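You operate a simulated robot arm through the tools that you are given. There is no shell and no other tool. Be economical: measure what you need, move in short steps, check, and stop when the job is done.

Carry out the task below with a simulated robot arm. There is one attempt and no reset: what you move stays moved.

## Task
Scrub the coffee ring off the round stool, dry the seat, then push it under the counter.
Fine: the damp orange sponge and the striped grey cloth, both back where they lay.
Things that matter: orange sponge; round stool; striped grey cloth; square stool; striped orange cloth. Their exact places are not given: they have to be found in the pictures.

Only the result counts: the job must be done as asked and must still hold three seconds after the hand-in. Knocking over, shifting, dropping, spilling or breaking anything else fails it. Flat cloth is picked up by pressing the open fingertips on it (5 to 10 N) and closing them slowly along it; thin cloth reads only 2 to 8 mm in the jaws.

## Robot
A 7-joint arm with a two-finger parallel gripper on a trunk, on a base that drives. Base frame: it is fixed to the floor where the robot stands at the start and does not move with it; the origin is under the middle of the robot, x ahead of it, y to its left, z up. Readings come in m, rad, newtons and seconds.
With the tool pointing down near the work surface it reaches from about 0.2 to 0.56 m from the robot's upright axis, wherever it stands. Its first joint turns from -2.897 to 2.897 rad. Places, roughly: square stool [0, 1.75, 0.25]. Payload 3.91 kg.
The tool frame sits at the grasp point between the pads (the TCP): z along the fingers, y along the line on which they close. The tips reach 0.03 m beyond it. The gripper opens to 0.11 m. The fingers are 0.02 m wide and 0.01 m thick; the gripper's body (0.048 by 0.112 m) begins 0.055 m behind the TCP.
Orientation is that of the tool frame in the base frame, as a unit quaternion [x, y, z, w]. With the fingers straight down and closing along the base's y, the tool's x points along the base's -x, its y along +y and its z along -z.

## Interface
- The arm moves only by the tool arm_command. Its argument "moves" is a list of rows, each a list of 7 numbers: the shift along the tool's x, y, z in m, then the turn, a rotation vector about the tool's x, y, z in rad, then the opening, from 0 (shut) to 1 (fully open). In form: [[x, y, z, rx, ry, rz, hand], ...]. A call has 1 to 12 rows; each row shifts and turns the commanded pose from where the row before left it, along the tool's axes as they then stand. A row lasts 0.2 s, in which the tool goes at most 0.05 m and 0.15 rad; a call with a longer step from one row to the next is refused whole, and so is a gripper value outside its range. Where a pose cannot be reached the arm comes as near as it can. A force on the tool above 40 N (or 10 N above the force at the start of the call, whichever is more), or a blocked arm, ends the call early, and 0.2 s more pass. The fingers move at their own pace (about 0.153 m/s each) and stop on an object; they squeeze with about 34 N. The grip force told is the motor's: it shows also when the fingers shut on nothing. Time passes only in rows, and 0.2 s behind the last, so rows that do not move let the fingers close. It gives the time, the measured TCP pose, the force on the tool (base axes), the opening and the grip force at its end, in the units of the frame above (readings bear some noise).
- Cameras (640 x 400 px; columns grow to the right, rows downward): "scene" is now at [-0.0375, 0.1884, 1.3876]; the picture's right is [0.71, -0.70, 0.00], its down [-0.66, -0.66, -0.36] and it looks along [0.25, 0.26, -0.93] (base axes); focal length 214 px, centre (320, 200). "wrist" rides on the gripper at [0.077, 0.007, -0.114] in the tool frame; the picture's right is [-0.09, 1.00, 0.00], its down [-0.80, -0.07, -0.59] and it looks along [-0.59, -0.05, 0.80] (tool axes); focal length 270 px, centre (320, 200).
- get_image(camera): a new picture of that camera. It takes no simulated time.
- lift_body(by): slides the trunk up (or, below 0, down) by that many m; the arm and the scene camera ride with it, the base frame stays. It gives what a move gives, with no picture.
- drive_base(legs): drives the robot by 1 to 6 legs, each [ahead, turn to the left] in m and rad, along the robot's own axes; the way and the turn of a leg run together, so that a leg with both is an arc; at most 1.5 m and 3.142 rad a leg. The arm and the cameras ride along, it lands a little off, and it stops where it bumps. It gives what a move gives.
- turn_head(pan, tilt): turns the head with the scene camera to pan (to the left, within 2.705 rad either way) and tilt (down, from -0.506 to 1.204), counted from straight ahead of the robot. It gives what a move gives.
- measure_at(camera, pixels): for up to 12 pixels [column, row] of the newest picture of that camera ("zoom" is the newest enlarged one), the place [x, y, z] in the base frame of the surface seen there, good to about 0.003 m. It takes no simulated time.
- enlarge(camera, box): a new picture of the part [left, top, right, bottom] of that camera's present view, enlarged. It takes no simulated time.
- finish_job(): hands the job in; it is judged then, once.

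Go step by step. Measure first, check grasps and placings, and put right what went wrong. The budget is 80 turns and 60 pictures, counting those below and the enlarged ones. Unless the task says otherwise, let go and move clear before handing in, and close with one line.

The tools are called after "Emit:" as name(argument=value, ...) on one line, values as JSON. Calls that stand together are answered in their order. arm_command: Moves the arm, as the interface text tells. Its arguments: {"type":"object","properties":{"moves":{"type":"array"}},"required":["moves"]} The other tools are called the same way: lift_body (by) slides the trunk up or down; drive_base (legs) drives the base; turn_head (pan, tilt) turns the head that bears the scene camera; get_image (camera) takes a picture; measure_at (camera, pixels) gives the place of the surface under pixels of a picture; enlarge (camera, box) takes an enlarged picture of a part of a camera's view; finish_job () hands the job in.

At the start:

```text
time_s: 0.0
ee_pos: [-0.0275, 0.3958, 1.1359]
orientation: [0.0, 1.0, 0.0, 0.0]
force: [0.3, -0.1, 0.9]
grip_width: 0.11
finger_force: 0.1
trunk travel left (down, up): [-0.4, 0.21]
robot x, y, heading: [0.0008, -0.0001, -0.003]
head pan, tilt: [0.791, 1.201]
```

scene: 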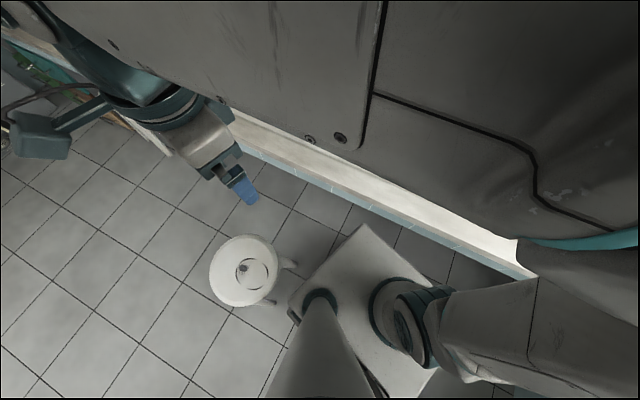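
wrist: 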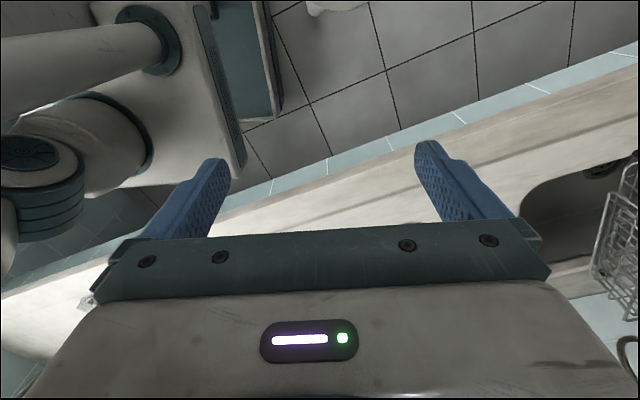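

The scene picture shows a round white stool near (243,272) with a ring at (250,270), and much of the view is blocked by the arm. I'll turn the head to look around more.

Emit:
measure_at(camera="scene", pixels=[[243, 272], [250, 268], [215, 275], [275, 265], [330, 185], [200, 330], [420, 210]])

Emit:
turn_head(pan=0.8, tilt=0.6)

Emit:
get_image(camera="scene")

```text
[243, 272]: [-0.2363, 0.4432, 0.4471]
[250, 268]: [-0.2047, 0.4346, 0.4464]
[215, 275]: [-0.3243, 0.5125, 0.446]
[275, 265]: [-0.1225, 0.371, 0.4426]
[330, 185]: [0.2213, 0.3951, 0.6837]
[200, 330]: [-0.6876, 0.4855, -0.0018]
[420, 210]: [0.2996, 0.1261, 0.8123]
```

```text
time_s: 1.0
ee_pos: [-0.0281, 0.3957, 1.1369]
orientation: [-0.001, 1.0, 0.0, 0.001]
force: [0.0, 0.1, 0.5]
grip_width: 0.1098
finger_force: 0.0
trunk travel left (down, up): [-0.4, 0.21]
robot x, y, heading: [-0.006, 0.0004, 0.002]
head pan, tilt: [0.799, 0.6]
```

```text
57 pictures are left
```

scene: 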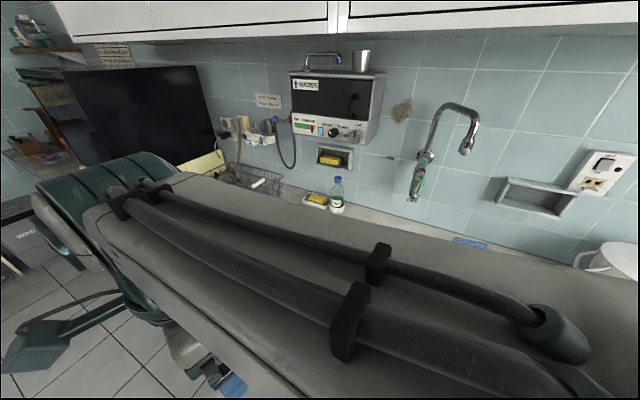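

The arm blocks the middle of this view, but I can see a counter with a wall behind it. I'll look left and right.

Emit:
turn_head(pan=1.7, tilt=0.7)

Emit:
get_image(camera="scene")

Emit:
turn_head(pan=-0.3, tilt=0.7)

Emit:
get_image(camera="scene")

```text
time_s: 2.2
ee_pos: [-0.0276, 0.3961, 1.136]
orientation: [0.0, 1.0, -0.001, 0.0]
force: [1.0, 0.2, -0.4]
grip_width: 0.1099
finger_force: 0.2
trunk travel left (down, up): [-0.4, 0.21]
robot x, y, heading: [0.0026, 0.0024, -0.002]
head pan, tilt: [1.7, 0.7]
```

```text
56 pictures are left
```

scene: 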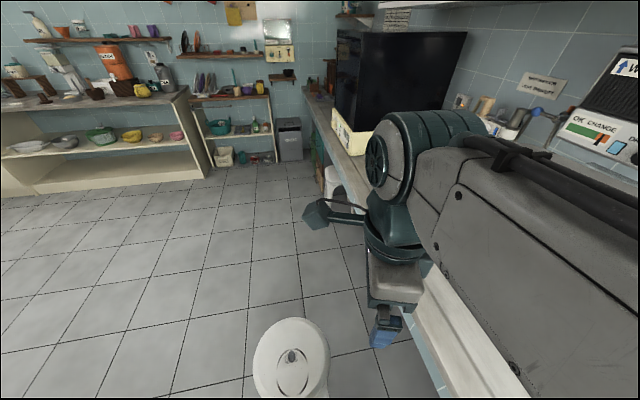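

```text
time_s: 4.1
ee_pos: [-0.0272, 0.3958, 1.1356]
orientation: [0.001, 1.0, 0.001, 0.0]
force: [-0.5, -0.5, 0.0]
grip_width: 0.1098
finger_force: 0.1
trunk travel left (down, up): [-0.4, 0.21]
robot x, y, heading: [-0.0021, 0.0018, 0.005]
head pan, tilt: [-0.3, 0.7]
```

```text
55 pictures are left
```

scene: 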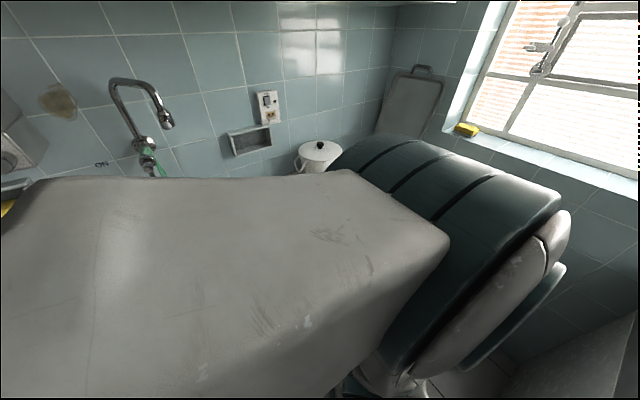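

The big arm link hides the counter. I'll check the space around the base and behind it before driving back.

Emit:
turn_head(pan=2.5, tilt=0.9)

Emit:
get_image(camera="scene")

Emit:
turn_head(pan=1.4, tilt=1.2)

Emit:
get_image(camera="scene")

```text
time_s: 6.6
ee_pos: [-0.0258, 0.3961, 1.1284]
orientation: [0.0, 1.0, -0.011, -0.003]
force: [-0.5, 0.0, 0.2]
grip_width: 0.1098
finger_force: 0.1
trunk travel left (down, up): [-0.4, 0.21]
robot x, y, heading: [0.0003, 0.0002, -0.001]
head pan, tilt: [2.499, 0.901]
```

```text
54 pictures are left
```

scene: 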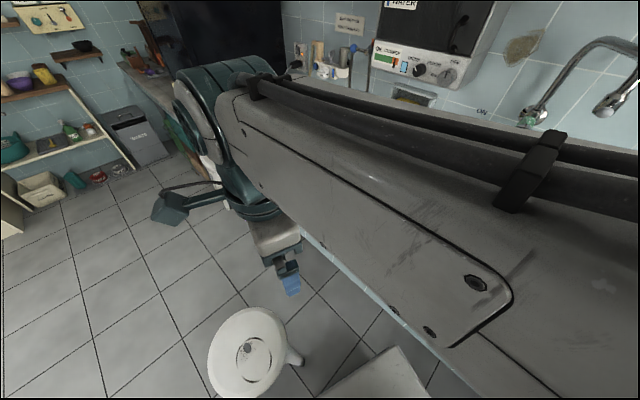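

```text
time_s: 7.9
ee_pos: [-0.0239, 0.3938, 1.1259]
orientation: [0.001, 1.0, -0.014, -0.002]
force: [-0.1, -0.1, 0.2]
grip_width: 0.1101
finger_force: 0.0
trunk travel left (down, up): [-0.4, 0.21]
robot x, y, heading: [0.0014, 0.001, 0.004]
head pan, tilt: [1.4, 1.201]
```

```text
53 pictures are left
```

scene: 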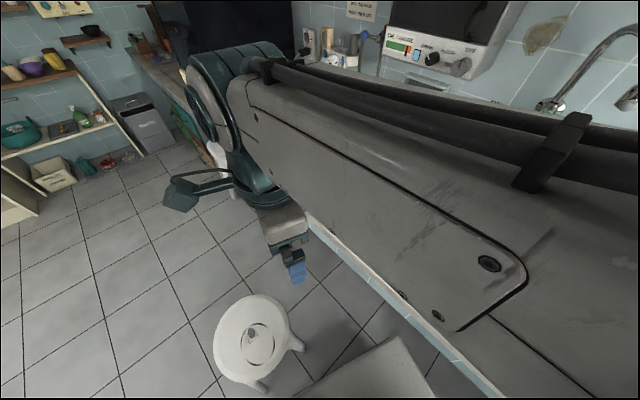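

The last two pictures are nearly alike and the tool sagged, so the head seems to be pressing on the arm. I'll back the head off and take measurements.

Emit:
measure_at(camera="scene", pixels=[[244, 340], [215, 345], [290, 335], [300, 345], [318, 396], [400, 340], [430, 395], [335, 255], [470, 375], [260, 385]])

Emit:
turn_head(pan=1.2, tilt=0.5)

Emit:
get_image(camera="scene")

```text
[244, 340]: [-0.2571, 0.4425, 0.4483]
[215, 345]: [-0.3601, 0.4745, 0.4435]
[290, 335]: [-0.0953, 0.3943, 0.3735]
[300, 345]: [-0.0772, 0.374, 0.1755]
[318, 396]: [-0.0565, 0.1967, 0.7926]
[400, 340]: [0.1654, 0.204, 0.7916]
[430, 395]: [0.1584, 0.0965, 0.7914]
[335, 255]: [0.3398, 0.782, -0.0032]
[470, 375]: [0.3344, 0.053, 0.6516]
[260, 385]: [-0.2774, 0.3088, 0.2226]
```

```text
time_s: 9.0
ee_pos: [-0.0284, 0.395, 1.137]
orientation: [-0.001, 1.0, 0.002, -0.001]
force: [-0.2, 0.0, 0.6]
grip_width: 0.11
finger_force: 0.1
trunk travel left (down, up): [-0.4, 0.21]
robot x, y, heading: [0.0013, -0.0009, -0.007]
head pan, tilt: [1.201, 0.499]
```

```text
52 pictures are left
```

scene: 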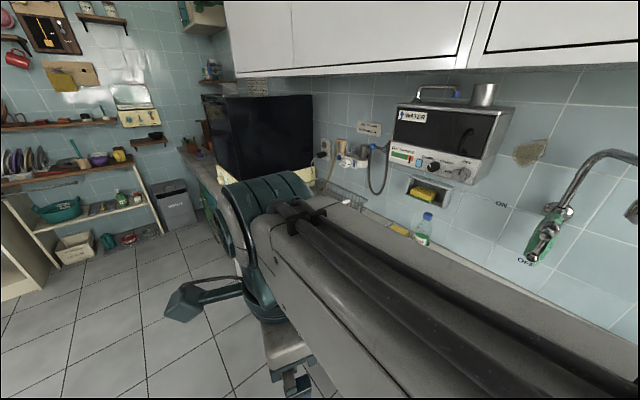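

Backing off cleared the head. I'll look to the right and behind through the right side to check the room for driving.

Emit:
turn_head(pan=-2.6, tilt=0.5)

Emit:
get_image(camera="scene")

Emit:
turn_head(pan=2.6, tilt=0.5)

Emit:
get_image(camera="scene")

```text
time_s: 12.1
ee_pos: [-0.0268, 0.395, 1.1351]
orientation: [0.0, 1.0, 0.0, 0.0]
force: [0.7, -0.7, 0.9]
grip_width: 0.1102
finger_force: 0.0
trunk travel left (down, up): [-0.4, 0.21]
robot x, y, heading: [-0.0007, 0.0014, 0.0]
head pan, tilt: [-2.601, 0.499]
```

```text
51 pictures are left
```

scene: 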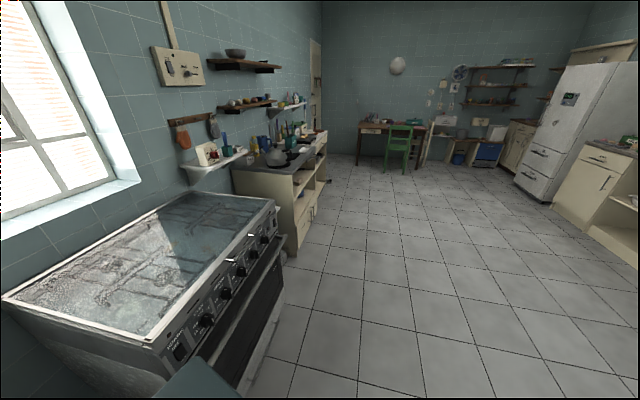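

```text
time_s: 16.2
ee_pos: [-0.0276, 0.3956, 1.1366]
orientation: [0.0, 1.0, 0.0, 0.0]
force: [-0.2, -0.5, 0.8]
grip_width: 0.1099
finger_force: 0.2
trunk travel left (down, up): [-0.4, 0.21]
robot x, y, heading: [-0.0003, 0.0017, -0.002]
head pan, tilt: [2.601, 0.499]
```

```text
50 pictures are left
```

scene: 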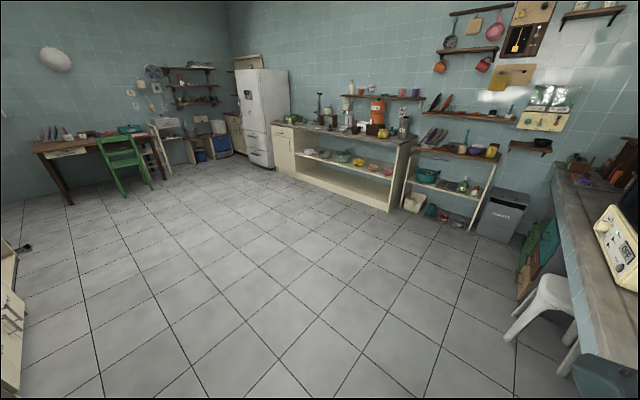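

The floor behind is clear, and the square stool is at (550,300) by the counter. I'll drive back 0.8 m for a wider view of the counter, then look.

Emit:
drive_base(legs=[[-0.9, 0]])

Emit:
turn_head(pan=0.1, tilt=0.5)

Emit:
get_image(camera="scene")

Emit:
turn_head(pan=1.2, tilt=0.5)

Emit:
get_image(camera="scene")

```text
time_s: 20.9
ee_pos: [-0.9148, 0.3968, 1.1357]
orientation: [0.002, 1.0, 0.0, 0.001]
force: [1.0, -0.2, 0.1]
grip_width: 0.11
finger_force: 0.0
trunk travel left (down, up): [-0.4, 0.21]
robot x, y, heading: [-0.886, 0.0028, 0.0]
head pan, tilt: [2.601, 0.499]
```

```text
time_s: 23.1
ee_pos: [-0.914, 0.3973, 1.1351]
orientation: [0.002, 1.0, 0.0, 0.0]
force: [-0.2, -0.2, 0.5]
grip_width: 0.1098
finger_force: 0.1
trunk travel left (down, up): [-0.4, 0.21]
robot x, y, heading: [-0.8887, 0.0006, -0.006]
head pan, tilt: [0.099, 0.499]
```

```text
49 pictures are left
```

scene: 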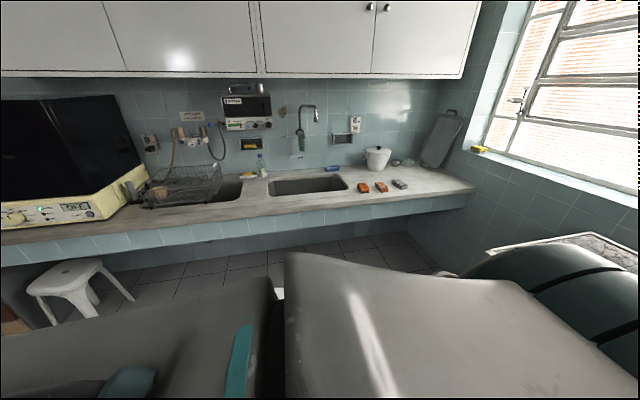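

```text
time_s: 24.5
ee_pos: [-0.9138, 0.3975, 1.1348]
orientation: [0.001, 1.0, 0.0, 0.0]
force: [-0.2, -0.1, -0.2]
grip_width: 0.11
finger_force: 0.0
trunk travel left (down, up): [-0.4, 0.21]
robot x, y, heading: [-0.8836, 0.0011, -0.004]
head pan, tilt: [1.201, 0.499]
```

```text
48 pictures are left
```

scene: 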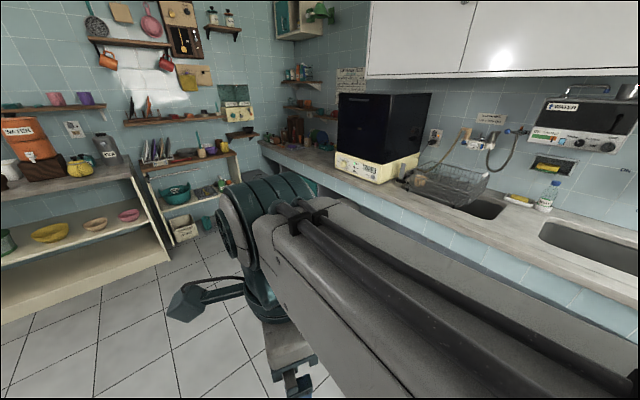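

The items are on the counter to the right of the sink, near (363,187), (381,187) and (400,184). I'll zoom in on them.

Emit:
turn_head(pan=-0.1, tilt=0.4)

Emit:
get_image(camera="scene")

Emit:
enlarge(camera="scene", box=[240, 150, 440, 275])

```text
time_s: 25.9
ee_pos: [-0.9141, 0.3974, 1.1348]
orientation: [0.002, 1.0, -0.001, -0.001]
force: [0.1, 0.4, -1.1]
grip_width: 0.1103
finger_force: 0.0
trunk travel left (down, up): [-0.4, 0.21]
robot x, y, heading: [-0.8888, 0.0035, 0.002]
head pan, tilt: [-0.099, 0.4]
```

```text
47 pictures are left
```

scene: 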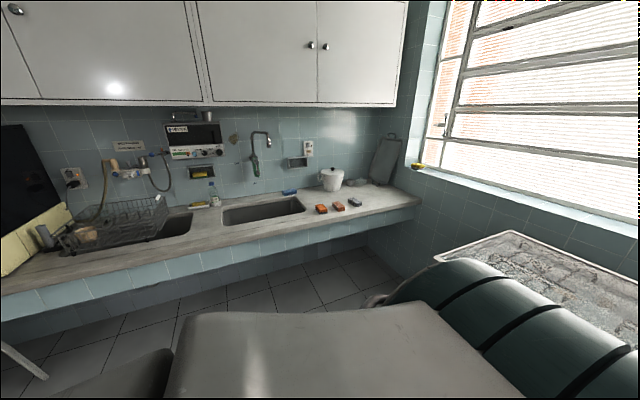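

```text
3.20 times, centred on (340, 212) of scene
```

zoom: 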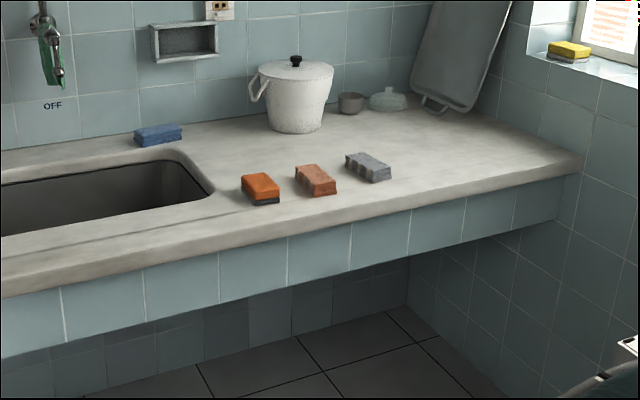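

The orange sponge is at zoom (260,188), the striped orange cloth at (316,180) and the striped grey cloth at (368,167). I'll measure them along with the counter.

Emit:
measure_at(camera="zoom", pixels=[[258, 182], [243, 180], [270, 174], [280, 192], [252, 198], [248, 172], [313, 175], [368, 162], [346, 155], [392, 170], [372, 175], [290, 225]])

Emit:
measure_at(camera="zoom", pixels=[[360, 212], [355, 260], [240, 240], [200, 190], [300, 130], [380, 180], [250, 205], [450, 130], [345, 270], [306, 165], [330, 185], [385, 157]])

```text
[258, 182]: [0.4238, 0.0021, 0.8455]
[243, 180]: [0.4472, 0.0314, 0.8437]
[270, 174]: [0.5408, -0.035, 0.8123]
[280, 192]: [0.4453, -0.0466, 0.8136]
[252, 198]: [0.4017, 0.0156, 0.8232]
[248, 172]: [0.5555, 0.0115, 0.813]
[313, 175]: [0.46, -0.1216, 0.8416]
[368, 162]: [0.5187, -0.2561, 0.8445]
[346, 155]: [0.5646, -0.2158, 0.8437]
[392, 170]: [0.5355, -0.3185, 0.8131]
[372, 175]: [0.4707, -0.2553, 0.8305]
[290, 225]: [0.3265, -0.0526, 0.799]
```

```text
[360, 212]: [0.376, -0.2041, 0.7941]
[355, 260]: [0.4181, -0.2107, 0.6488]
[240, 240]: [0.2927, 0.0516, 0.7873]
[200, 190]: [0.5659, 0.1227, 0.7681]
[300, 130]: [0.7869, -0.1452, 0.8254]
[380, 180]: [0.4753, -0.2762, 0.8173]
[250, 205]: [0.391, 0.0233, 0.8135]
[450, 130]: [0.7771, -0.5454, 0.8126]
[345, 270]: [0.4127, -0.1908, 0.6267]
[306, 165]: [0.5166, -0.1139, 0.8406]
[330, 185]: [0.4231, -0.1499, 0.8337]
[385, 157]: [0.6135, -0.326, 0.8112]
```

The sponge is at about (0.44,0.0), the grey cloth at about (0.51,-0.26), and the counter top is z≈0.813. The counter edge is turned about 0.31 rad. I'll drive to a stand near (0.02,-0.1), via a waypoint that I'll use later for scrubbing.

Emit:
drive_base(legs=[[0.45, 0.04], [0, -0.3], [0.46, 0]])

Emit:
turn_head(pan=0.2, tilt=0.8)

Emit:
get_image(camera="scene")

```text
time_s: 32.0
ee_pos: [0.0858, 0.2791, 1.1354]
orientation: [0.13, 0.992, 0.001, 0.0]
force: [-0.2, 0.3, -0.4]
grip_width: 0.1103
finger_force: 0.0
trunk travel left (down, up): [-0.4, 0.21]
robot x, y, heading: [0.0079, -0.1096, -0.26]
head pan, tilt: [-0.099, 0.4]
```

```text
time_s: 32.9
ee_pos: [0.0851, 0.2798, 1.1352]
orientation: [0.13, 0.992, 0.0, 0.0]
force: [0.1, 0.4, -0.2]
grip_width: 0.1098
finger_force: 0.0
trunk travel left (down, up): [-0.4, 0.21]
robot x, y, heading: [0.0075, -0.1136, -0.261]
head pan, tilt: [0.201, 0.799]
```

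```text
45 pictures are left
```

scene: 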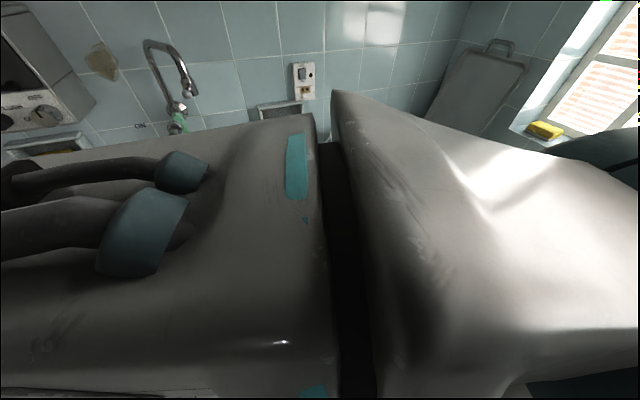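

The arm hides the counter from the scene camera, so I'll bring the hand above the sponge and use the wrist camera.

Emit:
arm_command(moves=[[-0.038, -0.017, 0, 0, 0, 0, 1], [-0.038, -0.017, 0, 0, 0, 0, 1], [-0.038, -0.017, 0, 0, 0, 0, 1], [-0.038, -0.017, 0, 0, 0, 0, 1], [-0.038, -0.017, 0, 0, 0, 0, 1], [-0.038, -0.017, 0, 0, 0, 0, 1], [-0.038, -0.017, 0, 0, 0, 0, 1], [-0.038, -0.017, 0, 0, 0, 0, 1], [-0.038, -0.017, 0, 0, 0, 0, 1], [-0.038, -0.017, 0, 0, 0, 0, 1], [0, 0, 0.03, 0, 0, 0, 1], [0, 0, 0.03, 0, 0, 0, 1]])

Emit:
get_image(camera="wrist")

```text
time_s: 35.5
ee_pos: [0.4094, 0.0139, 1.0766]
orientation: [0.13, 0.991, 0.0, 0.0]
force: [1.0, 0.3, 0.4]
grip_width: 0.1101
finger_force: 0.1
trunk travel left (down, up): [-0.4, 0.21]
robot x, y, heading: [0.0078, -0.1113, -0.259]
head pan, tilt: [0.201, 0.799]
```

```text
44 pictures are left
```

wrist: 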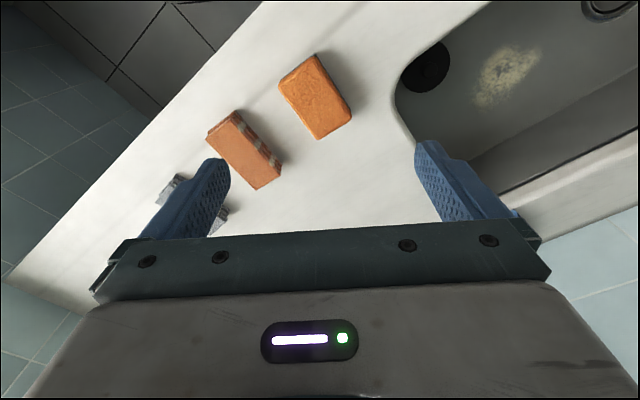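

The wrist view clearly shows the sponge (315,97), the orange striped cloth (243,150) and the grey cloth behind the left finger. I'll measure the sponge's corners.

Emit:
measure_at(camera="wrist", pixels=[[316, 95], [282, 85], [314, 57], [348, 108], [320, 135], [300, 110], [333, 80], [230, 115], [278, 165], [262, 185], [212, 140], [350, 150]])

```text
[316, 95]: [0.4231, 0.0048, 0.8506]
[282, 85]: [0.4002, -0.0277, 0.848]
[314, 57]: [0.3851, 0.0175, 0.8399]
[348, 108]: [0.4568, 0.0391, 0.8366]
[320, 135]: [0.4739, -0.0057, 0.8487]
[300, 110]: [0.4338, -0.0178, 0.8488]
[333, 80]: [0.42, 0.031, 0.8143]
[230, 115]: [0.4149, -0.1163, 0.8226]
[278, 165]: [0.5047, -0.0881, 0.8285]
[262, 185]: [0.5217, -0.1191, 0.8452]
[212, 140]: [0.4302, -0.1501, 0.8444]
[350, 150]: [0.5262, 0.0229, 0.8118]
```

The sponge is about 0.085×0.052, centred at (0.429,0.006), top z≈0.85, long axis at 0.3 rad. I'll turn the hand +0.57 about vertical, centre it and go down partway.

Emit:
arm_command(moves=[[0, 0, 0, 0, 0, -0.143, 1], [0, 0, 0, 0, 0, -0.143, 1], [0, 0, 0, 0, 0, -0.143, 1], [0, 0, 0, 0, 0, -0.143, 1], [-0.0165, -0.0138, 0.03, 0, 0, 0, 1], [0, 0, 0.04, 0, 0, 0, 1], [0, 0, 0.04, 0, 0, 0, 1], [0, 0, 0, 0, 0, 0, 1]])

Emit:
get_image(camera="wrist")

```text
time_s: 37.3
ee_pos: [0.4291, 0.0095, 0.964]
orientation: [-0.155, 0.988, 0.0, 0.0]
force: [0.6, 0.4, 0.2]
grip_width: 0.1101
finger_force: 0.0
trunk travel left (down, up): [-0.4, 0.21]
robot x, y, heading: [0.0105, -0.1121, -0.256]
head pan, tilt: [0.201, 0.799]
```

```text
43 pictures are left
```

wrist: 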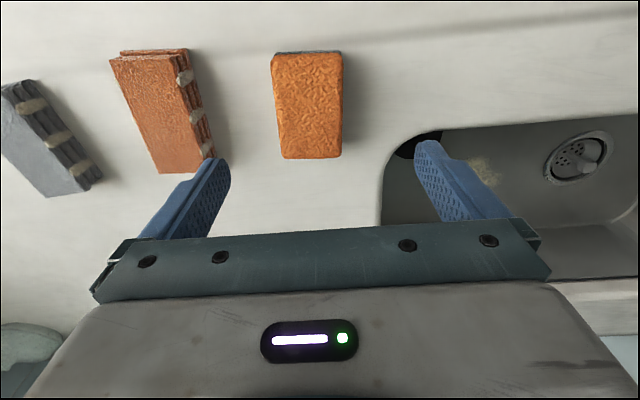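

The hand is aligned with the sponge (307,105). I'll re-measure all three items from here for grasping and for putting them back.

Emit:
measure_at(camera="wrist", pixels=[[274, 65], [340, 62], [339, 150], [284, 155], [307, 105], [5, 95], [35, 82], [48, 195], [85, 180], [40, 135], [250, 105], [20, 140]])

```text
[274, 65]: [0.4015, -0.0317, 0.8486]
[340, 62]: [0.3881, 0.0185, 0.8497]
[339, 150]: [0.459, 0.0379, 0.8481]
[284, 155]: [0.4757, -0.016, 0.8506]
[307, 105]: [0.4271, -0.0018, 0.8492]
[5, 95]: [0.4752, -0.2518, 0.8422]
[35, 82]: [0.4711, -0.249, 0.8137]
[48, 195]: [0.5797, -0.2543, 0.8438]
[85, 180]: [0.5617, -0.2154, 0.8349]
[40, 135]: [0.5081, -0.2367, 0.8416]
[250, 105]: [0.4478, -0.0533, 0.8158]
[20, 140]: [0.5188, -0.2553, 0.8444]
```

The sponge centre is (0.431,0.002). I'll go down to TCP z≈0.857 and close on it.

Emit:
arm_command(moves=[[0, -0.0077, 0.04, 0, 0, 0, 1], [0, 0, 0.04, 0, 0, 0, 1], [0, 0, 0.027, 0, 0, 0, 1], [0, 0, 0, 0, 0, 0, 1], [0, 0, 0, 0, 0, 0, 0.4], [0, 0, 0, 0, 0, 0, 0.3], [0, 0, 0, 0, 0, 0, 0.3]])

```text
time_s: 38.9
ee_pos: [0.4316, 0.0013, 0.8574]
orientation: [-0.155, 0.988, 0.001, 0.0]
force: [0.1, 0.2, 0.4]
grip_width: 0.0575
finger_force: 34.3
trunk travel left (down, up): [-0.4, 0.21]
robot x, y, heading: [0.0056, -0.1111, -0.258]
head pan, tilt: [0.201, 0.799]
```

The sponge is held (57.5 mm, 34 N). I'll lift it and drive back to the scrubbing stand.

Emit:
arm_command(moves=[[0, 0, -0.03, 0, 0, 0, 0.3], [0, 0, -0.04, 0, 0, 0, 0.3], [0, 0, -0.045, 0, 0, 0, 0.3], [0, 0, -0.045, 0, 0, 0, 0.3], [0, 0, -0.045, 0, 0, 0, 0.3]])

Emit:
drive_base(legs=[[-0.47, 0]])

Emit:
get_image(camera="wrist")

```text
time_s: 40.1
ee_pos: [0.4321, -0.0003, 1.0623]
orientation: [-0.155, 0.988, 0.0, 0.0]
force: [0.1, 0.4, -0.6]
grip_width: 0.0574
finger_force: 34.1
trunk travel left (down, up): [-0.4, 0.21]
robot x, y, heading: [0.0099, -0.1076, -0.264]
head pan, tilt: [0.201, 0.799]
```

```text
time_s: 42.9
ee_pos: [-0.0141, 0.12, 1.0624]
orientation: [-0.158, 0.987, 0.0, 0.0]
force: [-0.2, -1.0, -1.0]
grip_width: 0.057
finger_force: 34.4
trunk travel left (down, up): [-0.4, 0.21]
robot x, y, heading: [-0.4363, 0.0107, -0.256]
head pan, tilt: [0.201, 0.799]
```

```text
42 pictures are left
```

wrist: 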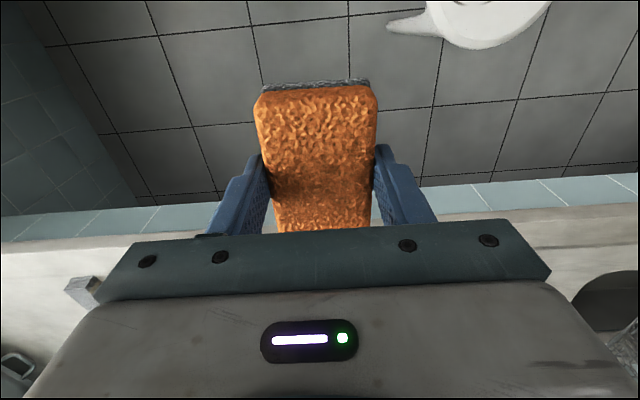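

The sponge sits firmly in the jaws. I'll move the hand over the round stool.

Emit:
arm_command(moves=[[0.012, 0.0402, 0, 0, 0, 0, 0.3], [0.012, 0.0402, 0, 0, 0, 0, 0.3], [0.012, 0.0402, 0, 0, 0, 0, 0.3], [0.012, 0.0402, 0, 0, 0, 0, 0.3], [0.012, 0.0402, 0, 0, 0, 0, 0.3], [0.012, 0.0402, 0, 0, 0, 0, 0.3], [0.012, 0.0402, 0, 0, 0, 0, 0.3], [0.012, 0.0402, 0, 0, 0, 0, 0.3], [0.012, 0.0402, 0, 0, 0, 0, 0.3], [0, 0, 0, 0, 0, 0, 0.3]])

Emit:
turn_head(pan=1.6, tilt=0.7)

Emit:
get_image(camera="wrist")

Emit:
get_image(camera="scene")

```text
time_s: 45.0
ee_pos: [-0.2293, 0.4314, 1.0623]
orientation: [-0.158, 0.988, 0.0, 0.001]
force: [0.0, -0.1, 1.4]
grip_width: 0.0566
finger_force: 34.1
trunk travel left (down, up): [-0.4, 0.21]
robot x, y, heading: [-0.434, 0.0087, -0.255]
head pan, tilt: [0.201, 0.799]
```

```text
time_s: 46.6
ee_pos: [-0.2302, 0.4308, 1.0627]
orientation: [-0.158, 0.987, 0.0, 0.001]
force: [-0.3, -0.2, -0.4]
grip_width: 0.0566
finger_force: 33.8
trunk travel left (down, up): [-0.4, 0.21]
robot x, y, heading: [-0.4348, 0.0053, -0.254]
head pan, tilt: [1.6, 0.7]
```

```text
41 pictures are left
```

wrist: 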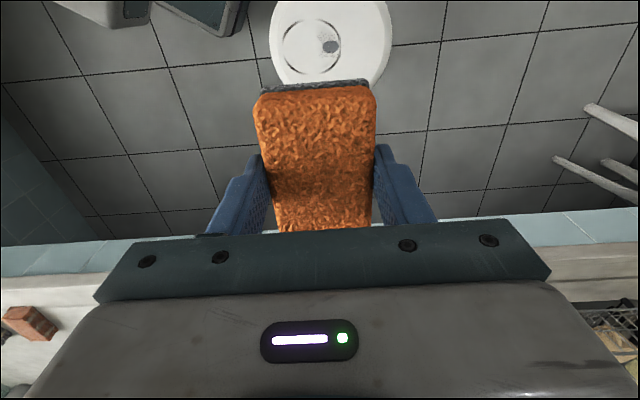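

```text
40 pictures are left
```

scene: 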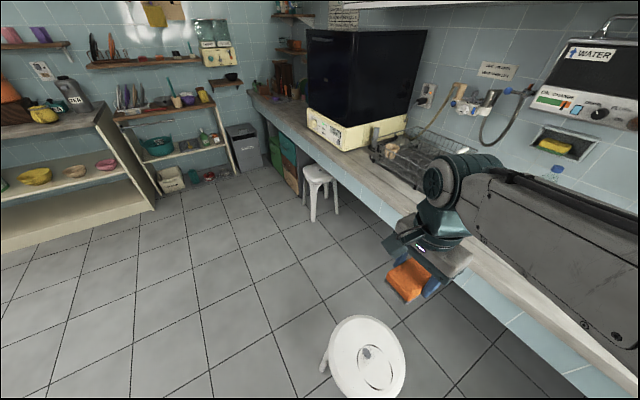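

The ring and a grey spot show on the seat around (375,365). I'll zoom in and measure.

Emit:
enlarge(camera="scene", box=[300, 300, 428, 400])

Emit:
measure_at(camera="wrist", pixels=[[283, 45], [340, 45], [312, 20], [312, 72], [329, 46], [272, 40], [390, 45], [325, 3], [380, 75]])

```text
4.00 times, centred on (364, 350) of scene
```

zoom: 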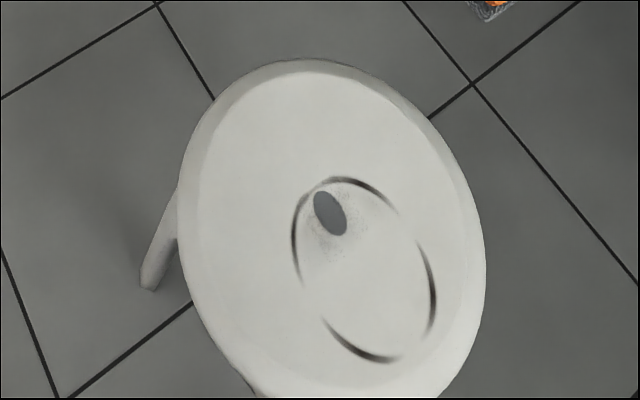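

```text
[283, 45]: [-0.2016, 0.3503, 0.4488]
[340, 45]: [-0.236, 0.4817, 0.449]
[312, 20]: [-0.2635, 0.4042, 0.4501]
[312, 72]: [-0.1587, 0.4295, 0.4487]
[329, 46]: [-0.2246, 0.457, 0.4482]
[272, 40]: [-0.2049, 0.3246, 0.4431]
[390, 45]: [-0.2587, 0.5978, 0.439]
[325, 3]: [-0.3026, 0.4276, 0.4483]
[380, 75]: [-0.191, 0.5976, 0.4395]
```

Emit:
measure_at(camera="zoom", pixels=[[294, 235], [345, 180], [392, 208], [433, 270], [430, 320], [385, 358], [330, 325], [303, 285], [330, 213], [190, 180], [483, 270], [310, 65]])

```text
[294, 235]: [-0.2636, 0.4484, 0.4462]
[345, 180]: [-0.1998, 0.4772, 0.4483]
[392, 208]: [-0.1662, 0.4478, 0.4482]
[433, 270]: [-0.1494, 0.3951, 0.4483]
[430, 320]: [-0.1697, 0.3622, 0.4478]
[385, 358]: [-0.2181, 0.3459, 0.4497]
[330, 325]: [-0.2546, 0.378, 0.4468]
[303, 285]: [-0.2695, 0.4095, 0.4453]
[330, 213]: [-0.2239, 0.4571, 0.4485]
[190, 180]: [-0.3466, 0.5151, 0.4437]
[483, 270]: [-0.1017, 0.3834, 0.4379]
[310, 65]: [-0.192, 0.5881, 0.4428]
```

The ring spans x −0.27…−0.15, y 0.346…0.477 (centre about (−0.21,0.41)), with seat z≈0.448. Before lowering the trunk, I'll check where the arm's links are relative to the counter edge.

Emit:
get_image(camera="scene")

Emit:
measure_at(camera="scene", pixels=[[470, 165], [440, 185], [490, 200], [560, 190], [620, 220], [560, 280], [430, 240], [460, 265], [500, 185]])

```text
38 pictures are left
```

scene: 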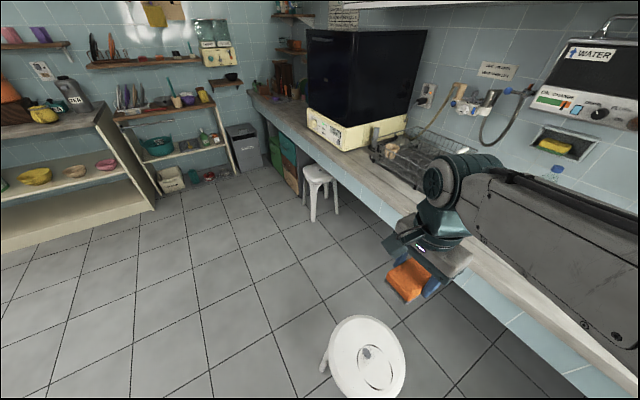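

```text
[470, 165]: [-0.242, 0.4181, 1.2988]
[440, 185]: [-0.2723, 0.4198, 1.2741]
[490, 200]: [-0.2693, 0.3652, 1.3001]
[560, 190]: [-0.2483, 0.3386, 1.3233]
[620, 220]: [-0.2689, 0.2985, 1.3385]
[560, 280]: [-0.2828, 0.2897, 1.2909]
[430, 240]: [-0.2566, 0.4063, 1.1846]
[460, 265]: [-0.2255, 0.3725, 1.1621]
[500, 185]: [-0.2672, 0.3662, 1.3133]
```

Emit:
turn_head(pan=0.3, tilt=0.6)

Emit:
get_image(camera="scene")

Emit:
measure_at(camera="scene", pixels=[[50, 300], [150, 300], [250, 300], [320, 280], [320, 340], [400, 300], [450, 280], [500, 320], [200, 250], [560, 300]])

```text
time_s: 48.0
ee_pos: [-0.2286, 0.4311, 1.0617]
orientation: [-0.159, 0.987, 0.0, 0.0]
force: [-0.7, -0.7, 0.4]
grip_width: 0.0567
finger_force: 34.5
trunk travel left (down, up): [-0.4, 0.21]
robot x, y, heading: [-0.4347, 0.0082, -0.252]
head pan, tilt: [0.3, 0.6]
```

```text
37 pictures are left
```

scene: 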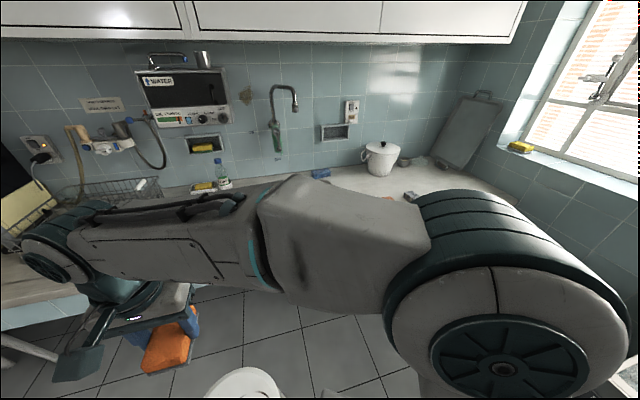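

```text
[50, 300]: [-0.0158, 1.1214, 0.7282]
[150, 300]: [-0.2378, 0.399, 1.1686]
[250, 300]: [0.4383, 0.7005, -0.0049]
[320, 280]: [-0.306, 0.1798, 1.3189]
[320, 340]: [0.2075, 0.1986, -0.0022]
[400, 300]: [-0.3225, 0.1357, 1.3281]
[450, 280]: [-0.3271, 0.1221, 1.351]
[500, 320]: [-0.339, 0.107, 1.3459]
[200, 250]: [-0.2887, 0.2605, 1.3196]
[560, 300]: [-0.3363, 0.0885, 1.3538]
```

The whole arm is over the robot's own side, clear of the counter. I'll lower the trunk by 0.4 m.

Emit:
lift_body(by=-0.4)

Emit:
get_image(camera="wrist")

```text
time_s: 51.9
ee_pos: [-0.23, 0.4307, 0.6629]
orientation: [-0.159, 0.987, 0.001, 0.0]
force: [-0.3, -0.7, -0.5]
grip_width: 0.0565
finger_force: 34.6
trunk travel left (down, up): [0.0, 0.61]
robot x, y, heading: [-0.4345, 0.0106, -0.253]
head pan, tilt: [0.3, 0.6]
```

```text
36 pictures are left
```

wrist: 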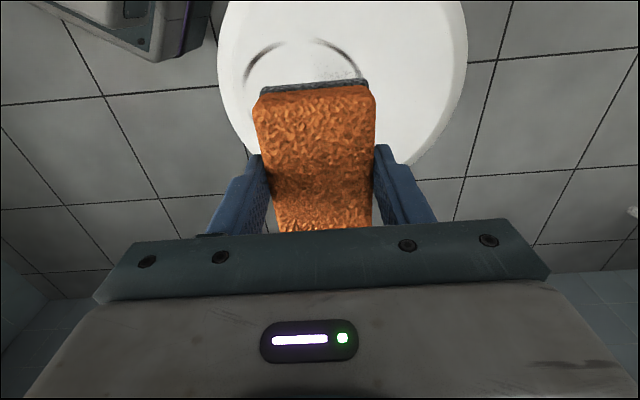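

Now I'll centre over the ring and go down to just above contact (TCP≈0.497).

Emit:
arm_command(moves=[[-0.0126, -0.026, 0, 0, 0, 0, 0.3], [0, 0, 0.045, 0, 0, 0, 0.3], [0, 0, 0.045, 0, 0, 0, 0.3], [0, 0, 0.045, 0, 0, 0, 0.3], [0, 0, 0.027, 0, 0, 0, 0.3], [0, 0, 0.004, 0, 0, 0, 0.3], [0, 0, 0.002, 0, 0, 0, 0.3]])

```text
time_s: 53.5
ee_pos: [-0.209, 0.4112, 0.4941]
orientation: [-0.158, 0.987, 0.0, 0.0]
force: [-0.6, -0.3, 0.1]
grip_width: 0.0567
finger_force: 34.3
trunk travel left (down, up): [0.0, 0.61]
robot x, y, heading: [-0.4349, 0.0064, -0.25]
head pan, tilt: [0.3, 0.6]
```

No contact yet at TCP 0.494. I'll press down a little further.

Emit:
arm_command(moves=[[0, 0, 0.002, 0, 0, 0, 0.3], [0, 0, 0.002, 0, 0, 0, 0.3], [0, 0, 0.001, 0, 0, 0, 0.3]])

```text
time_s: 54.3
ee_pos: [-0.2091, 0.4114, 0.4911]
orientation: [-0.158, 0.987, 0.001, 0.001]
force: [2.0, -1.1, 19.5]
grip_width: 0.0566
finger_force: 33.7
trunk travel left (down, up): [0.0, 0.61]
robot x, y, heading: [-0.4384, 0.0067, -0.256]
head pan, tilt: [0.3, 0.6]
```

Contact at 19.5 N is a little firm, so I'll ease up 1 mm and scrub in strokes along y over the ring, with a few x offsets.

Emit:
arm_command(moves=[[0, 0, -0.001, 0, 0, 0, 0.3], [-0.02, -0.025, 0, 0, 0, 0, 0.3], [-0.01, -0.03, 0, 0, 0, 0, 0.3], [0, 0.035, 0, 0, 0, 0, 0.3], [0, 0.04, 0, 0, 0, 0, 0.3], [0, 0.035, 0, 0, 0, 0, 0.3], [0.03, 0, 0, 0, 0, 0, 0.3], [0, -0.035, 0, 0, 0, 0, 0.3], [0, -0.04, 0, 0, 0, 0, 0.3], [0, -0.035, 0, 0, 0, 0, 0.3]])

Emit:
get_image(camera="wrist")

```text
time_s: 56.5
ee_pos: [-0.1906, 0.3563, 0.4902]
orientation: [-0.158, 0.987, -0.001, 0.0]
force: [-0.6, 1.5, 6.0]
grip_width: 0.057
finger_force: 33.6
trunk travel left (down, up): [0.0, 0.61]
robot x, y, heading: [-0.4382, 0.004, -0.256]
head pan, tilt: [0.3, 0.6]
```

```text
35 pictures are left
```

wrist: 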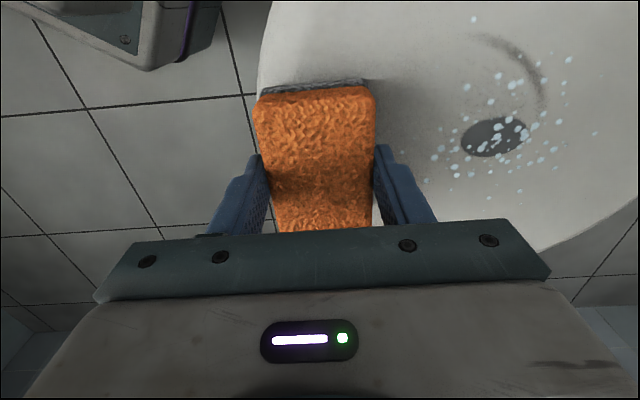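

It works: part of the ring is gone and droplets are left behind, while an arc remains at (520,60). I'll scrub the remaining +x rows.

Emit:
arm_command(moves=[[0.035, 0, 0, 0, 0, 0, 0.3], [0, 0.035, 0, 0, 0, 0, 0.3], [0, 0.04, 0, 0, 0, 0, 0.3], [0, 0.04, 0, 0, 0, 0, 0.3], [0.025, 0, 0, 0, 0, 0, 0.3], [0, -0.035, 0, 0, 0, 0, 0.3], [0, -0.04, 0, 0, 0, 0, 0.3], [0, -0.03, 0, 0, 0, 0, 0.3], [-0.025, 0.035, 0, 0, 0, 0, 0.3], [0, 0.035, 0, 0, 0, 0, 0.3]])

```text
time_s: 58.7
ee_pos: [-0.249, 0.4242, 0.4913]
orientation: [-0.159, 0.987, 0.001, 0.0]
force: [0.7, -6.3, 14.7]
grip_width: 0.0565
finger_force: 33.8
trunk travel left (down, up): [0.0, 0.61]
robot x, y, heading: [-0.4332, 0.0064, -0.252]
head pan, tilt: [0.3, 0.6]
```

I'll lift the sponge and move it aside to inspect the seat.

Emit:
arm_command(moves=[[0, 0, -0.03, 0, 0, 0, 0.3], [0, 0, -0.045, 0, 0, 0, 0.3], [0, 0, -0.045, 0, 0, 0, 0.3], [-0.045, 0, -0.02, 0, 0, 0, 0.3], [-0.045, 0, 0, 0, 0, 0, 0.3], [-0.02, 0, 0, 0, 0, 0, 0.3], [0, 0, 0, 0, 0, 0, 0.3]])

Emit:
get_image(camera="wrist")

```text
time_s: 60.3
ee_pos: [-0.1455, 0.46, 0.6314]
orientation: [-0.159, 0.987, 0.0, -0.001]
force: [0.4, 0.9, -0.5]
grip_width: 0.0569
finger_force: 33.7
trunk travel left (down, up): [0.0, 0.61]
robot x, y, heading: [-0.4378, 0.0059, -0.254]
head pan, tilt: [0.3, 0.6]
```

```text
34 pictures are left
```

wrist: 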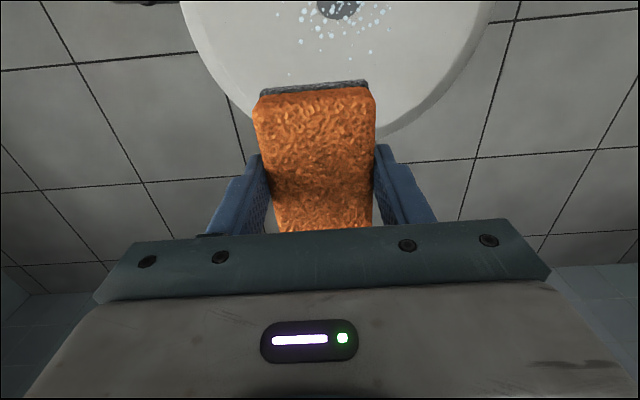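

Only droplets show at (340,20). I'll check the whole seat with the scene camera.

Emit:
turn_head(pan=1.3, tilt=0.7)

Emit:
get_image(camera="scene")

```text
time_s: 61.5
ee_pos: [-0.1479, 0.4592, 0.6306]
orientation: [-0.158, 0.987, 0.0, 0.0]
force: [0.2, -0.1, 0.0]
grip_width: 0.0565
finger_force: 34.6
trunk travel left (down, up): [0.0, 0.61]
robot x, y, heading: [-0.432, 0.0092, -0.254]
head pan, tilt: [1.3, 0.7]
```

```text
33 pictures are left
```

scene: 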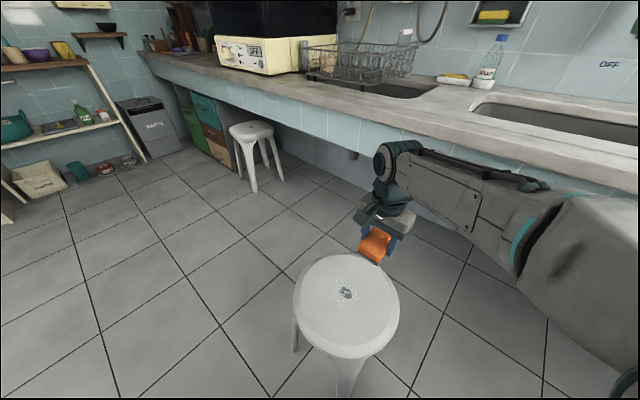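

Emit:
enlarge(camera="scene", box=[283, 235, 411, 365])

Emit:
measure_at(camera="zoom", pixels=[[300, 190], [60, 250], [560, 250], [300, 500], [310, 80]])

```text
3.08 times, centred on (347, 300) of scene
```

zoom: 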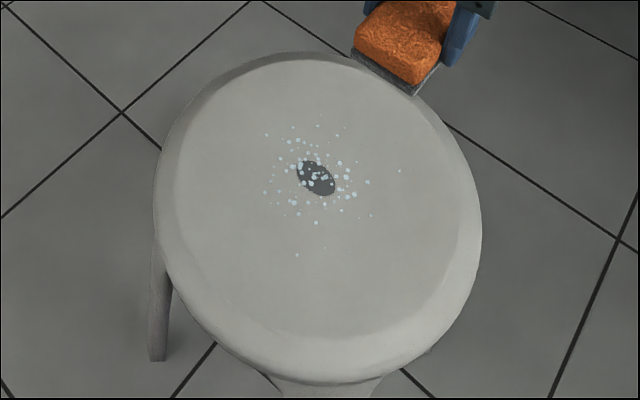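

```text
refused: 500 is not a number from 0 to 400
```

The ring is fully gone and only water droplets remain near the centre. I'll measure their spread, then raise the trunk to take the sponge back.

Emit:
measure_at(camera="zoom", pixels=[[316, 180], [265, 192], [400, 170], [318, 125], [297, 254], [372, 215], [160, 200], [478, 230], [300, 55]])

Emit:
lift_body(by=0.4)

Emit:
arm_command(moves=[[-0.012, -0.042, 0, 0, 0, 0, 0.3], [-0.012, -0.042, 0, 0, 0, 0, 0.3], [-0.012, -0.042, 0, 0, 0, 0, 0.3], [-0.012, -0.042, 0, 0, 0, 0, 0.3], [-0.012, -0.042, 0, 0, 0, 0, 0.3], [-0.012, -0.042, 0, 0, 0, 0, 0.3], [-0.012, -0.042, 0, 0, 0, 0, 0.3], [-0.012, -0.042, 0, 0, 0, 0, 0.3], [0, 0, 0, 0, 0, 0, 0.3]])

```text
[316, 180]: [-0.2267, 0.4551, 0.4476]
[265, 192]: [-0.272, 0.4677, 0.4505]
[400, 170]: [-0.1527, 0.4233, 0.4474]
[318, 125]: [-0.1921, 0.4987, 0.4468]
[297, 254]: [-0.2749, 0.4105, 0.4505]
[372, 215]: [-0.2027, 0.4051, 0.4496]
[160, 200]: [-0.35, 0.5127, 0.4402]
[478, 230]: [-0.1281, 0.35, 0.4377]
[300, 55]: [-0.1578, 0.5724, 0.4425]
```

```text
time_s: 65.4
ee_pos: [-0.1473, 0.4601, 1.0302]
orientation: [-0.158, 0.987, 0.0, 0.0]
force: [0.2, -0.4, -0.3]
grip_width: 0.0568
finger_force: 33.7
trunk travel left (down, up): [-0.4, 0.21]
robot x, y, heading: [-0.4376, 0.0053, -0.256]
head pan, tilt: [1.3, 0.7]
```

```text
time_s: 67.4
ee_pos: [0.0509, 0.1708, 1.0295]
orientation: [-0.157, 0.988, 0.0, 0.0]
force: [0.3, 0.3, -0.2]
grip_width: 0.0566
finger_force: 33.7
trunk travel left (down, up): [-0.4, 0.21]
robot x, y, heading: [-0.4354, 0.0069, -0.256]
head pan, tilt: [1.3, 0.7]
```

The stool hasn't moved and the droplets lie around (−0.22,0.455). I'll draw the hand in a bit and drive forward to the counter stand.

Emit:
arm_command(moves=[[0.0385, -0.0135, -0.01, 0, 0, 0, 0.3], [0.0385, -0.0135, -0.01, 0, 0, 0, 0.3], [0, 0, 0, 0, 0, 0, 0.3]])

Emit:
drive_base(legs=[[0.46, 0]])

Emit:
get_image(camera="wrist")

```text
time_s: 68.2
ee_pos: [-0.0158, 0.1211, 1.0497]
orientation: [-0.158, 0.987, 0.0, 0.001]
force: [0.0, -0.9, -0.4]
grip_width: 0.057
finger_force: 33.6
trunk travel left (down, up): [-0.4, 0.21]
robot x, y, heading: [-0.4362, 0.0073, -0.258]
head pan, tilt: [1.3, 0.7]
```

```text
time_s: 71.0
ee_pos: [0.4339, 0.0094, 1.0501]
orientation: [-0.163, 0.987, 0.0, 0.0]
force: [-0.7, 0.2, 0.3]
grip_width: 0.0569
finger_force: 34.0
trunk travel left (down, up): [-0.4, 0.21]
robot x, y, heading: [0.0143, -0.105, -0.245]
head pan, tilt: [1.3, 0.7]
```

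```text
31 pictures are left
```

wrist: 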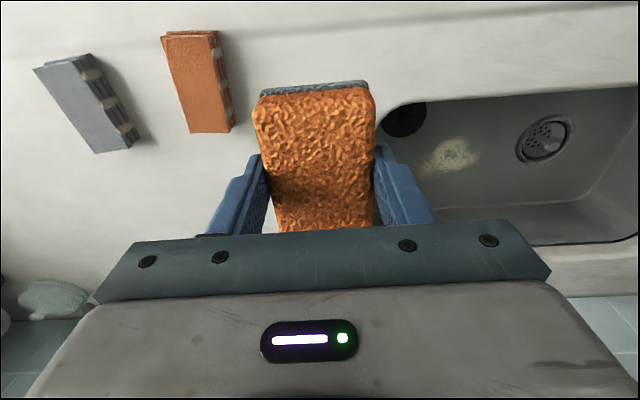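

The place is clear. I'll correct to the recorded grasp pose (0.4316,0.0013, z 0.858) and lower.

Emit:
arm_command(moves=[[0.0047, -0.007, 0.03, 0, 0, 0.014, 0.3], [0, 0, 0.045, 0, 0, 0, 0.3], [0, 0, 0.045, 0, 0, 0, 0.3], [0, 0, 0.04, 0, 0, 0, 0.3], [0, 0, 0.02, 0, 0, 0, 0.3], [0, 0, 0.01, 0, 0, 0, 0.3], [0, 0, 0, 0, 0, 0, 0.3]])

```text
time_s: 72.6
ee_pos: [0.4334, 0.0023, 0.8583]
orientation: [-0.155, 0.988, 0.0, 0.0]
force: [0.2, 0.0, 0.7]
grip_width: 0.0567
finger_force: 33.8
trunk travel left (down, up): [-0.4, 0.21]
robot x, y, heading: [0.0162, -0.1022, -0.24]
head pan, tilt: [1.3, 0.7]
```

Close to the original pose. I'll nudge the last 2 mm, release and rise.

Emit:
arm_command(moves=[[0.002, -0.0005, 0.001, 0, 0, 0, 0.3], [0, 0, 0, 0, 0, 0, 0.6], [0, 0, 0, 0, 0, 0, 0.9], [0, 0, 0, 0, 0, 0, 0.9], [0, 0, -0.03, 0, 0, 0, 0.9], [0, 0, -0.045, 0, 0, 0, 0.9], [0, 0, -0.045, 0, 0, 0, 0.9]])

Emit:
get_image(camera="wrist")

```text
time_s: 74.2
ee_pos: [0.4316, -0.0012, 0.9767]
orientation: [-0.155, 0.988, 0.0, 0.0]
force: [-0.1, -0.1, 0.0]
grip_width: 0.0988
finger_force: 0.0
trunk travel left (down, up): [-0.4, 0.21]
robot x, y, heading: [0.0111, -0.1063, -0.24]
head pan, tilt: [1.3, 0.7]
```

```text
30 pictures are left
```

wrist: 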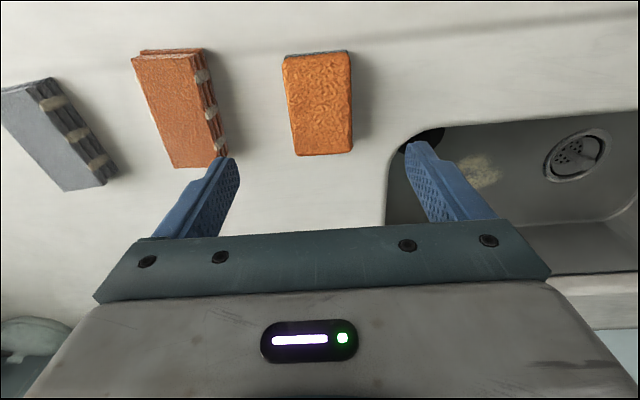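

The sponge is down. I'll verify its place and measure the grey cloth corners.

Emit:
measure_at(camera="wrist", pixels=[[284, 65], [349, 62], [350, 145], [296, 152], [317, 105], [6, 95], [36, 82], [68, 188], [105, 178], [62, 138], [48, 140], [30, 180]])

```text
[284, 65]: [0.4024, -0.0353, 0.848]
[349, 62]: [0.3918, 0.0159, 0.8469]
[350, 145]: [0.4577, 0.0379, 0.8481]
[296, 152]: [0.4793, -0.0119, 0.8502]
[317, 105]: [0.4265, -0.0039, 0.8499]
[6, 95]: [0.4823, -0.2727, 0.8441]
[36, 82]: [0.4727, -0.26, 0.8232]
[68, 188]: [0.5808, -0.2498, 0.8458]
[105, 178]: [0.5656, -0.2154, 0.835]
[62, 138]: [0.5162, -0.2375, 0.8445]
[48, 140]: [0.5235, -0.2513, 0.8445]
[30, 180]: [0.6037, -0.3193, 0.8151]
```

The sponge is back within 2 mm. Next, I'll move the hand towards the grey cloth for a better look.

Emit:
arm_command(moves=[[0, -0.042, -0.01, 0, 0, 0, 1], [0, -0.042, 0, 0, 0, 0, 1], [0, -0.042, 0, 0, 0, 0, 1], [0, -0.042, 0, 0, 0, 0, 1], [0, -0.042, 0, 0, 0, 0, 1], [0, 0, 0, 0, 0, 0, 1]])

Emit:
get_image(camera="wrist")

```text
time_s: 75.6
ee_pos: [0.4948, -0.2017, 0.9903]
orientation: [-0.155, 0.988, -0.001, 0.0]
force: [0.3, 0.0, -0.5]
grip_width: 0.1101
finger_force: 0.0
trunk travel left (down, up): [-0.4, 0.21]
robot x, y, heading: [0.0159, -0.1046, -0.248]
head pan, tilt: [1.3, 0.7]
```

```text
29 pictures are left
```

wrist: 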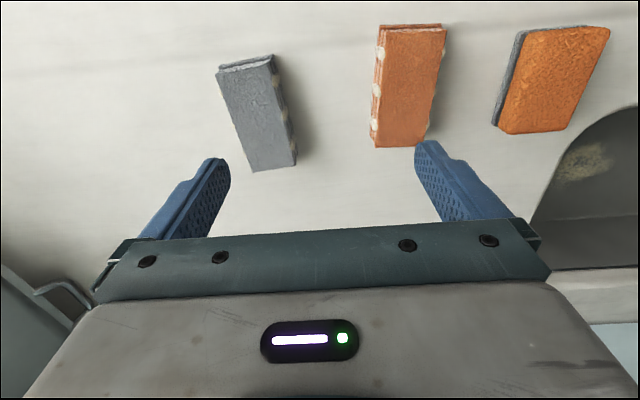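

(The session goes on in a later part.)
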